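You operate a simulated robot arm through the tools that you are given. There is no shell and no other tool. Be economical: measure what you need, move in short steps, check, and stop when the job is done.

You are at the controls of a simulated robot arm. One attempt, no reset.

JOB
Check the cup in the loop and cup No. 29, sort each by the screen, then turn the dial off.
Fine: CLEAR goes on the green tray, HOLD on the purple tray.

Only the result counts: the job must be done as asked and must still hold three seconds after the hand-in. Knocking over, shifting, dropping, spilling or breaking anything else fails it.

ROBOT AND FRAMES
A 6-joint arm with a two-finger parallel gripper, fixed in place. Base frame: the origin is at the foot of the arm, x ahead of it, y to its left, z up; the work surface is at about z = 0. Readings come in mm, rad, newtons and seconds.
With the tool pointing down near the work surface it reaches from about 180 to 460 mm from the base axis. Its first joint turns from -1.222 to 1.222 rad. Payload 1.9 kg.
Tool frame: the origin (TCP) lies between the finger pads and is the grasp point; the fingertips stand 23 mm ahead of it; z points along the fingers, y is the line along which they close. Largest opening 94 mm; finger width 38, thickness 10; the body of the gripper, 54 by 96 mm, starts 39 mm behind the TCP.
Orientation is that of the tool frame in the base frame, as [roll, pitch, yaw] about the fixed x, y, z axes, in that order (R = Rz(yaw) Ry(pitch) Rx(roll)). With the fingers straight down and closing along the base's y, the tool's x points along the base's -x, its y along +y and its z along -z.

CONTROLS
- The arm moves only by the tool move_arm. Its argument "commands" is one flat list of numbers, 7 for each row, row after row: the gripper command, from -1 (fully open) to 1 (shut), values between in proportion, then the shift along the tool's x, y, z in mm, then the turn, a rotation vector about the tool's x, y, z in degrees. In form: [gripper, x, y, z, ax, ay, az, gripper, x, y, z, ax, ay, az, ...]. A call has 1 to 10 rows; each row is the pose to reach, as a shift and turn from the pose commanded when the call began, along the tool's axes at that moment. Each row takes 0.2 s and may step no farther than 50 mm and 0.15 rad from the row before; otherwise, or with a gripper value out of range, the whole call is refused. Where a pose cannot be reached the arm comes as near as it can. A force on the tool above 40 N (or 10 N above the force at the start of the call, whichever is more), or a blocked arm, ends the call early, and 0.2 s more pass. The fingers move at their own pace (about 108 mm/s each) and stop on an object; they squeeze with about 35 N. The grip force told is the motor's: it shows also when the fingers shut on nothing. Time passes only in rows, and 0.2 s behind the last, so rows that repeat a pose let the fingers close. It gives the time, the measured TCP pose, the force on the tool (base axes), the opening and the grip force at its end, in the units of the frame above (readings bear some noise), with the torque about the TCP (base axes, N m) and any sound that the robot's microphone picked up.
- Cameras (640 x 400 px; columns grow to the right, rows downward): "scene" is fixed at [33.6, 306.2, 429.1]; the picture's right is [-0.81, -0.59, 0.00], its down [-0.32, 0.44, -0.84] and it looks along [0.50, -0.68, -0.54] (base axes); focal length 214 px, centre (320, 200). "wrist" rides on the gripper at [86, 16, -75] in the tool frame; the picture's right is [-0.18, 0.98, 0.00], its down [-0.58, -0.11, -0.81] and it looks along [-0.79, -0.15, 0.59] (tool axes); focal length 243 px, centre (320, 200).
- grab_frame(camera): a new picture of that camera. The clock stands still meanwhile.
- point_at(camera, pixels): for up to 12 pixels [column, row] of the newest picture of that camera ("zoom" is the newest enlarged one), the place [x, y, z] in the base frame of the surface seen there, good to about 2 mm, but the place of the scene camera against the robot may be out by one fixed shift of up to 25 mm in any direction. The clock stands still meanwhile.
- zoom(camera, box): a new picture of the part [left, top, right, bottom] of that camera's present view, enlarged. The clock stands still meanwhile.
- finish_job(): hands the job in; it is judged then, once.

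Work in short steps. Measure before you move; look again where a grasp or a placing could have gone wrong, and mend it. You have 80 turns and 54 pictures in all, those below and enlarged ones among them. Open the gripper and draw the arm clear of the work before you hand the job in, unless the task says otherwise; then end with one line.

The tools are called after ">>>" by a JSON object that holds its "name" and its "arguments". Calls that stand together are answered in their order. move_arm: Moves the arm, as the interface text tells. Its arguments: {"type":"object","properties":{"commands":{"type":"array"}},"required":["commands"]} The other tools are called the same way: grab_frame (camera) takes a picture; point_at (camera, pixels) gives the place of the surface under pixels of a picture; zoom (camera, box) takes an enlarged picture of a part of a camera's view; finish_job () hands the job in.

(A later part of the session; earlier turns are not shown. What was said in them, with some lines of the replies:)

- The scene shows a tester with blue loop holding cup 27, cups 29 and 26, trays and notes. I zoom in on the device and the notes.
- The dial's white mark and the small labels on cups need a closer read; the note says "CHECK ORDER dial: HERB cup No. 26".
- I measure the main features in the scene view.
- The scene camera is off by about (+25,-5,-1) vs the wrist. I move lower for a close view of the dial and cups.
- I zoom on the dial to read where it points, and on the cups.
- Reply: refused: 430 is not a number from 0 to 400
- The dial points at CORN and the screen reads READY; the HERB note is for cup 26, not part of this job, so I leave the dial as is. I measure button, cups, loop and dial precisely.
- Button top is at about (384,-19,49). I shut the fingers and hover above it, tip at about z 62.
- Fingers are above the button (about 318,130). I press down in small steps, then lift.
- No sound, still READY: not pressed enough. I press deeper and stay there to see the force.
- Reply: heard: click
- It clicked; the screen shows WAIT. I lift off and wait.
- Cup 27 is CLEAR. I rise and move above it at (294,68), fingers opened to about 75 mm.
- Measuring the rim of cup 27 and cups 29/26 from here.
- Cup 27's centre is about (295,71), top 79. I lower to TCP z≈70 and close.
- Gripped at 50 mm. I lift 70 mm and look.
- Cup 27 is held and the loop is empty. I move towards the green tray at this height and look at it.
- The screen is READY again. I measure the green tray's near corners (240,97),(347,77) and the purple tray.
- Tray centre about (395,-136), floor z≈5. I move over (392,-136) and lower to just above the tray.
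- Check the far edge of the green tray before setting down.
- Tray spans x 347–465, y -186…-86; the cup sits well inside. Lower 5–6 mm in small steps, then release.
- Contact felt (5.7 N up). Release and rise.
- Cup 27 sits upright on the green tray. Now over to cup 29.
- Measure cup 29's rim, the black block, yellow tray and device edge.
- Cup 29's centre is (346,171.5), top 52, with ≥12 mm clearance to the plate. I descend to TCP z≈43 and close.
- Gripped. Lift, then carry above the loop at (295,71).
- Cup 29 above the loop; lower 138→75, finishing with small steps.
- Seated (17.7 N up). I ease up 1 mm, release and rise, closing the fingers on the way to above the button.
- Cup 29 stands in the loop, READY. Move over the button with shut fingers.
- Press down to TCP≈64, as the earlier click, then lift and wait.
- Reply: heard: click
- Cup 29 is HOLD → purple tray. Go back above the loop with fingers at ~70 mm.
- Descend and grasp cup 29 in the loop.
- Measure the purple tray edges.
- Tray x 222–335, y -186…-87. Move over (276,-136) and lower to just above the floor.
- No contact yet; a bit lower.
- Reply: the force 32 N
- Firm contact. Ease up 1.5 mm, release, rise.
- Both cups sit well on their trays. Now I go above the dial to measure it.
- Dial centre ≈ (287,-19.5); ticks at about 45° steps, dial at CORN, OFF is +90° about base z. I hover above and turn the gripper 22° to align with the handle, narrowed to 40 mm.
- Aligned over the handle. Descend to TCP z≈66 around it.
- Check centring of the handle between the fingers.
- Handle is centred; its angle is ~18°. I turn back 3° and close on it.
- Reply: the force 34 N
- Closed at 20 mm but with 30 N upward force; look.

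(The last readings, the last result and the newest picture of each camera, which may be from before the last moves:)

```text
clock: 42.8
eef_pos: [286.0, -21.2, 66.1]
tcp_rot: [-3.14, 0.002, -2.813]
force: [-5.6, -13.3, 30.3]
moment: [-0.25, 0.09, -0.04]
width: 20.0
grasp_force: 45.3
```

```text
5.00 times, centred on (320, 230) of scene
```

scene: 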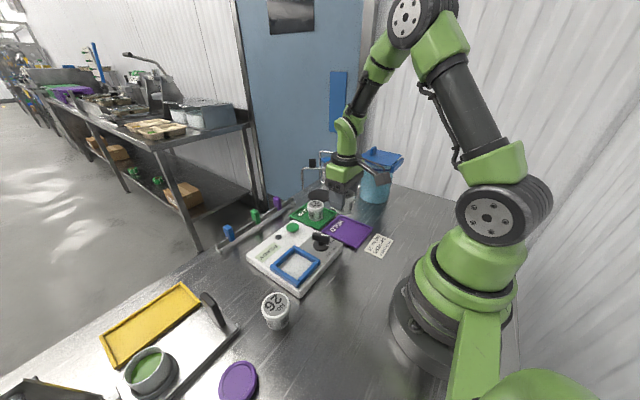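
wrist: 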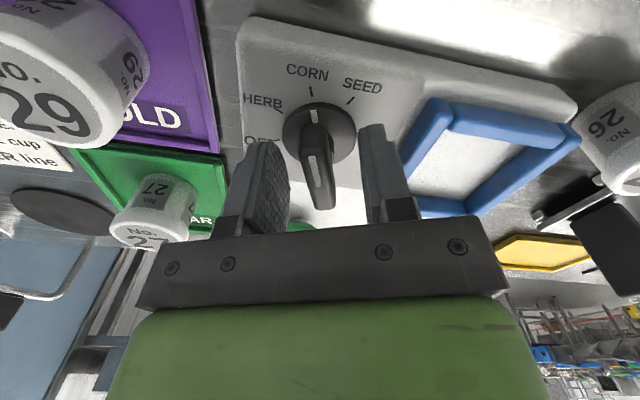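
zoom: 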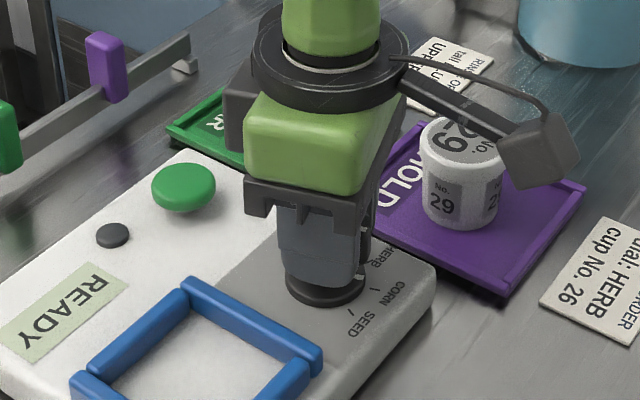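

Fingertips seem to jam on the neck/disc below the bar. I open slightly, raise 9 mm, and close on the bar only.

>>> {"name": "move_arm", "arguments": {"commands": [0.3, 0, 0, 0, 0, 0, 0, 0.3, 0, 0, -5, 0, 0, 0, 0.3, 0, 0, -9, 0, 0, 0, 0.3, 0, 0, -9, 0, 0, 0]}}

>>> {"name": "move_arm", "arguments": {"commands": [0.6, 0, 0, 0, 0, 0, 0, 1, 0, 0, 0, 0, 0, 0, 1, 0, 0, 0, 0, 0, 0]}}

```text
clock: 43.8
eef_pos: [286.1, -20.4, 75.4]
tcp_rot: [3.141, 0.0, -2.814]
force: [0.5, 0.3, 0.2]
moment: [0.0, -0.01, 0.0]
width: 32.7
grasp_force: 0.1
```

```text
clock: 44.6
eef_pos: [285.6, -21.0, 75.3]
tcp_rot: [-3.139, 0.001, -2.813]
force: [-0.4, -24.8, -0.2]
moment: [-0.29, 0.03, -0.09]
width: 12.7
grasp_force: 44.8
```

Gripping the bar (12.7 mm) but with 25 N sideways; I relax by shifting 1 mm toward -y.

>>> {"name": "move_arm", "arguments": {"commands": [1, 0, -0.5, 0, 0, 0, 0, 1, 0, -1, 0, 0, 0, 0]}}

```text
clock: 45.2
eef_pos: [286.3, -21.7, 74.4]
tcp_rot: [3.141, 0.0, -2.813]
force: [-10.0, -2.0, 6.3]
moment: [0.38, -1.19, -0.02]
width: 13.1
grasp_force: 45.0
```

Side force is now small. Turn 21° in 3 steps toward HERB and watch.

>>> {"name": "move_arm", "arguments": {"commands": [1, 0, -1, 0, 0, 0, -7, 1, 0, -1, 0, 0, 0, -14, 1, 0, -1, 0, 0, 0, -21, 1, 0, -1, 0, 0, 0, -21]}}

>>> {"name": "zoom", "arguments": {"camera": "wrist", "box": [220, 50, 430, 230]}}

```text
clock: 46.2
eef_pos: [287.1, -21.3, 75.6]
tcp_rot: [-3.142, 0.0, -2.444]
force: [-0.6, 39.9, 0.0]
moment: [-0.08, 0.86, 0.09]
width: 13.1
grasp_force: 45.1
```

```text
2.22 times, centred on (325, 140) of wrist
```

zoom: 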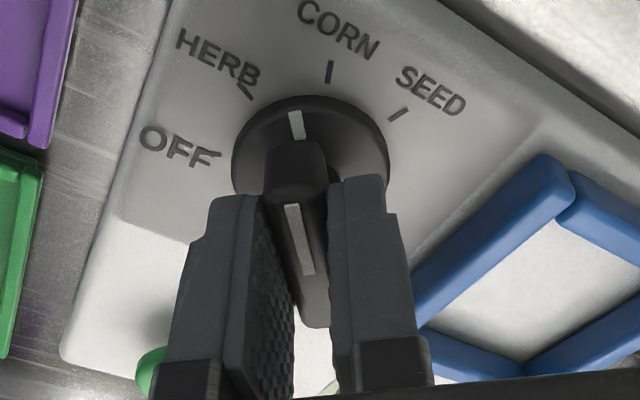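

The dial turns with the gripper. Relieve the +y force by shifting 1.2 mm in +y, check.

>>> {"name": "move_arm", "arguments": {"commands": [1, -0.4, 0.5, 0, 0, 0, 0, 1, -0.8, 1.0, 0, 0, 0, 0]}}

```text
clock: 46.8
eef_pos: [286.1, -21.5, 74.8]
tcp_rot: [-3.141, 0.0, -2.45]
force: [-8.8, 14.6, -4.6]
moment: [1.22, -1.03, 0.02]
width: 13.0
grasp_force: 45.1
```

Continue turning 21°, with a small compensation.

>>> {"name": "move_arm", "arguments": {"commands": [1, 0, 0.3, 0, 0, 0, -7, 1, 0, 0.3, 0, 0, 0, -14, 1, 0, 0.3, 0, 0, 0, -21, 1, 0, 0.3, 0, 0, 0, -21]}}

```text
clock: 47.7
eef_pos: [286.9, -22.4, 75.3]
tcp_rot: [-3.139, 0.001, -2.082]
force: [2.1, -2.8, -1.0]
moment: [-0.44, 0.51, -0.03]
width: 12.9
grasp_force: 44.9
stopped in row 4: the force on the tool passed its limit at 42 N (the readings are from after the stop); the commanded pose is now the measured one
```

Forces relaxed by themselves; turned ~42° so far. Continue in smaller increments.

>>> {"name": "move_arm", "arguments": {"commands": [1, 0, 0, 0, 0, 0, -6, 1, 0, 0, 0, 0, 0, -12, 1, 0, 0, 0, 0, 0, -18, 1, 0, 0, 0, 0, 0, -24]}}

>>> {"name": "zoom", "arguments": {"camera": "wrist", "box": [220, 50, 430, 230]}}

```text
clock: 48.7
eef_pos: [286.9, -23.0, 76.3]
tcp_rot: [-3.132, -0.001, -1.659]
force: [20.1, -12.4, -18.3]
moment: [0.76, 0.09, -0.04]
width: 12.8
grasp_force: 45.1
```

```text
2.22 times, centred on (325, 140) of wrist
```

zoom: 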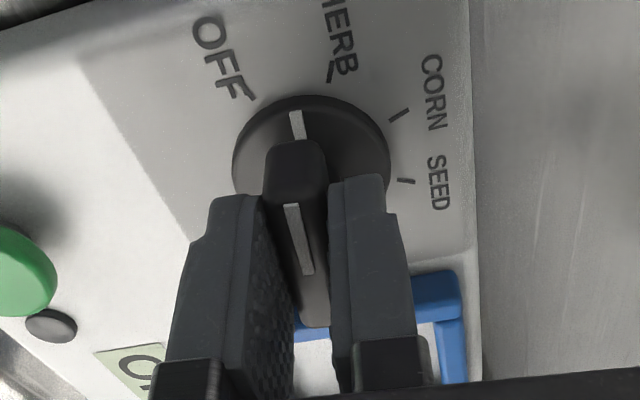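

Past HERB now. Relax and turn the remaining ~24°.

>>> {"name": "move_arm", "arguments": {"commands": [1, 0.3, -0.6, 0, 0, 0, -6, 1, 0.3, -0.6, 0, 0, 0, -12, 1, 0.3, -0.6, 0, 0, 0, -18, 1, 0.3, -0.6, 0, 0, 0, -23]}}

>>> {"name": "zoom", "arguments": {"camera": "wrist", "box": [220, 50, 430, 230]}}

```text
clock: 49.7
eef_pos: [288.4, -22.6, 75.3]
tcp_rot: [-3.135, -0.004, -1.256]
force: [28.9, -3.8, -23.1]
moment: [0.56, 0.29, -0.07]
width: 13.0
grasp_force: 45.2
```

```text
2.22 times, centred on (325, 140) of wrist
```

zoom: 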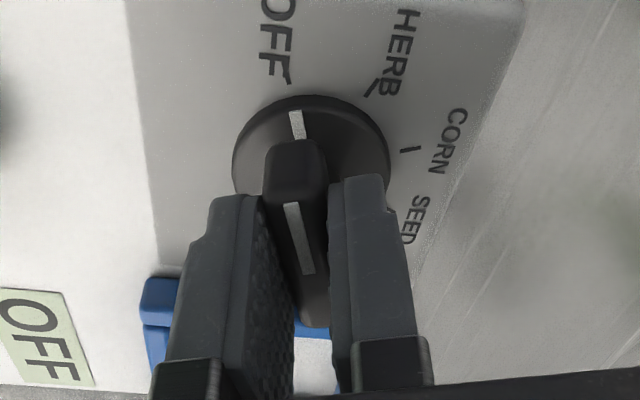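

The screen shows OFF and the mark lines up with the OFF tick. Relax the load, then open and rise.

>>> {"name": "move_arm", "arguments": {"commands": [1, 0, -0.6, 0.5, 0, 0, 0, 0.7, 0, -0.8, 0.5, 0, 0, 0, 0.2, 0, -0.8, 0.5, 0, 0, 0, 0.2, 0, -0.8, 0.5, 0, 0, 0, 0.2, 0, -0.8, -20, 0, 0, 0, 0.2, 0, -0.8, -60, 0, 0, 0, 0.2, 0, -0.8, -100, 0, 0, 0]}}

>>> {"name": "grab_frame", "arguments": {"camera": "wrist"}}

>>> {"name": "zoom", "arguments": {"camera": "scene", "box": [220, 180, 400, 310]}}

```text
clock: 51.3
eef_pos: [287.1, -22.6, 176.6]
tcp_rot: [-3.137, -0.002, -1.259]
force: [0.8, -0.4, 1.0]
moment: [-0.01, 0.0, 0.0]
width: 37.3
grasp_force: 0.1
```

```text
13 pictures are left
```

wrist: 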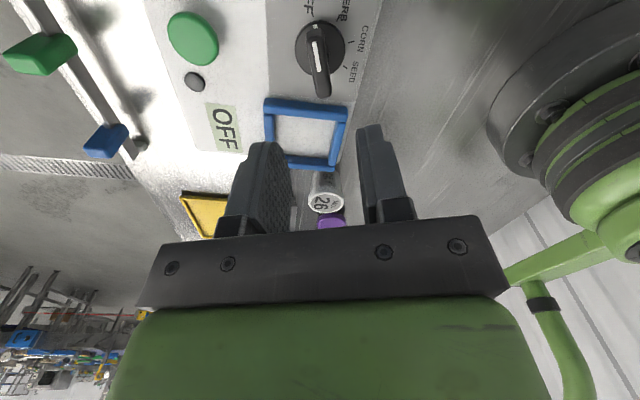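

```text
3.08 times, centred on (310, 245) of scene
```

zoom: 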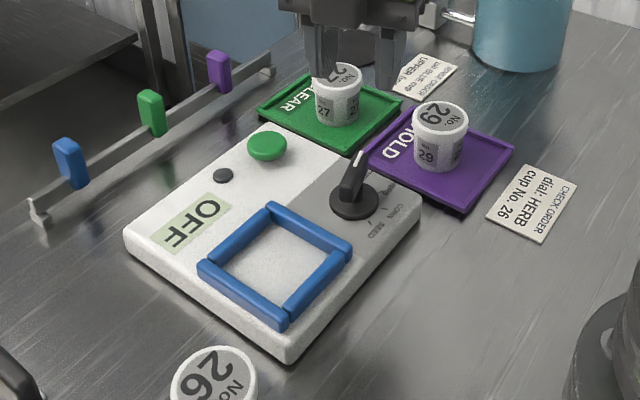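

Screen OFF, cups in place. Open, rise a bit more, and check the dial alignment.

>>> {"name": "move_arm", "arguments": {"commands": [-1, 0, 0, -30, 0, 0, 0, -1, 0, 0, -60, 0, 0, 0, -1, 0, 0, -90, 0, 0, 0]}}

>>> {"name": "zoom", "arguments": {"camera": "wrist", "box": [180, 0, 400, 160]}}

```text
clock: 52.1
eef_pos: [289.8, -20.2, 265.5]
tcp_rot: [-3.138, -0.002, -1.261]
force: [-0.3, 0.6, 0.1]
moment: [0.02, -0.01, 0.02]
width: 94.1
grasp_force: 0.0
```

```text
2.50 times, centred on (290, 80) of wrist
```

zoom: 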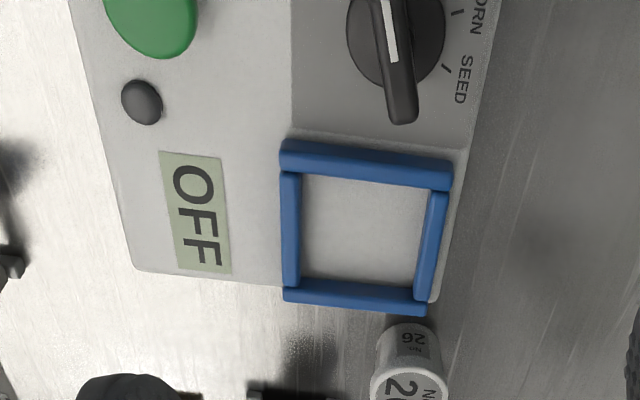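

The dial is off, the screen reads OFF, both cups are on their trays, and the arm is clear, so I hand in.

>>> {"name": "finish_job", "arguments": {}}

```text
The job is handed in.
```

Cup 27, the one in the loop, read CLEAR and is on the green tray; cup 29 read HOLD and is on the purple tray. Both were checked with the dial at CORN, where I found it, since the HERB note names only cup 26; the dial is now off, the screen reads OFF, and the job is handed in.
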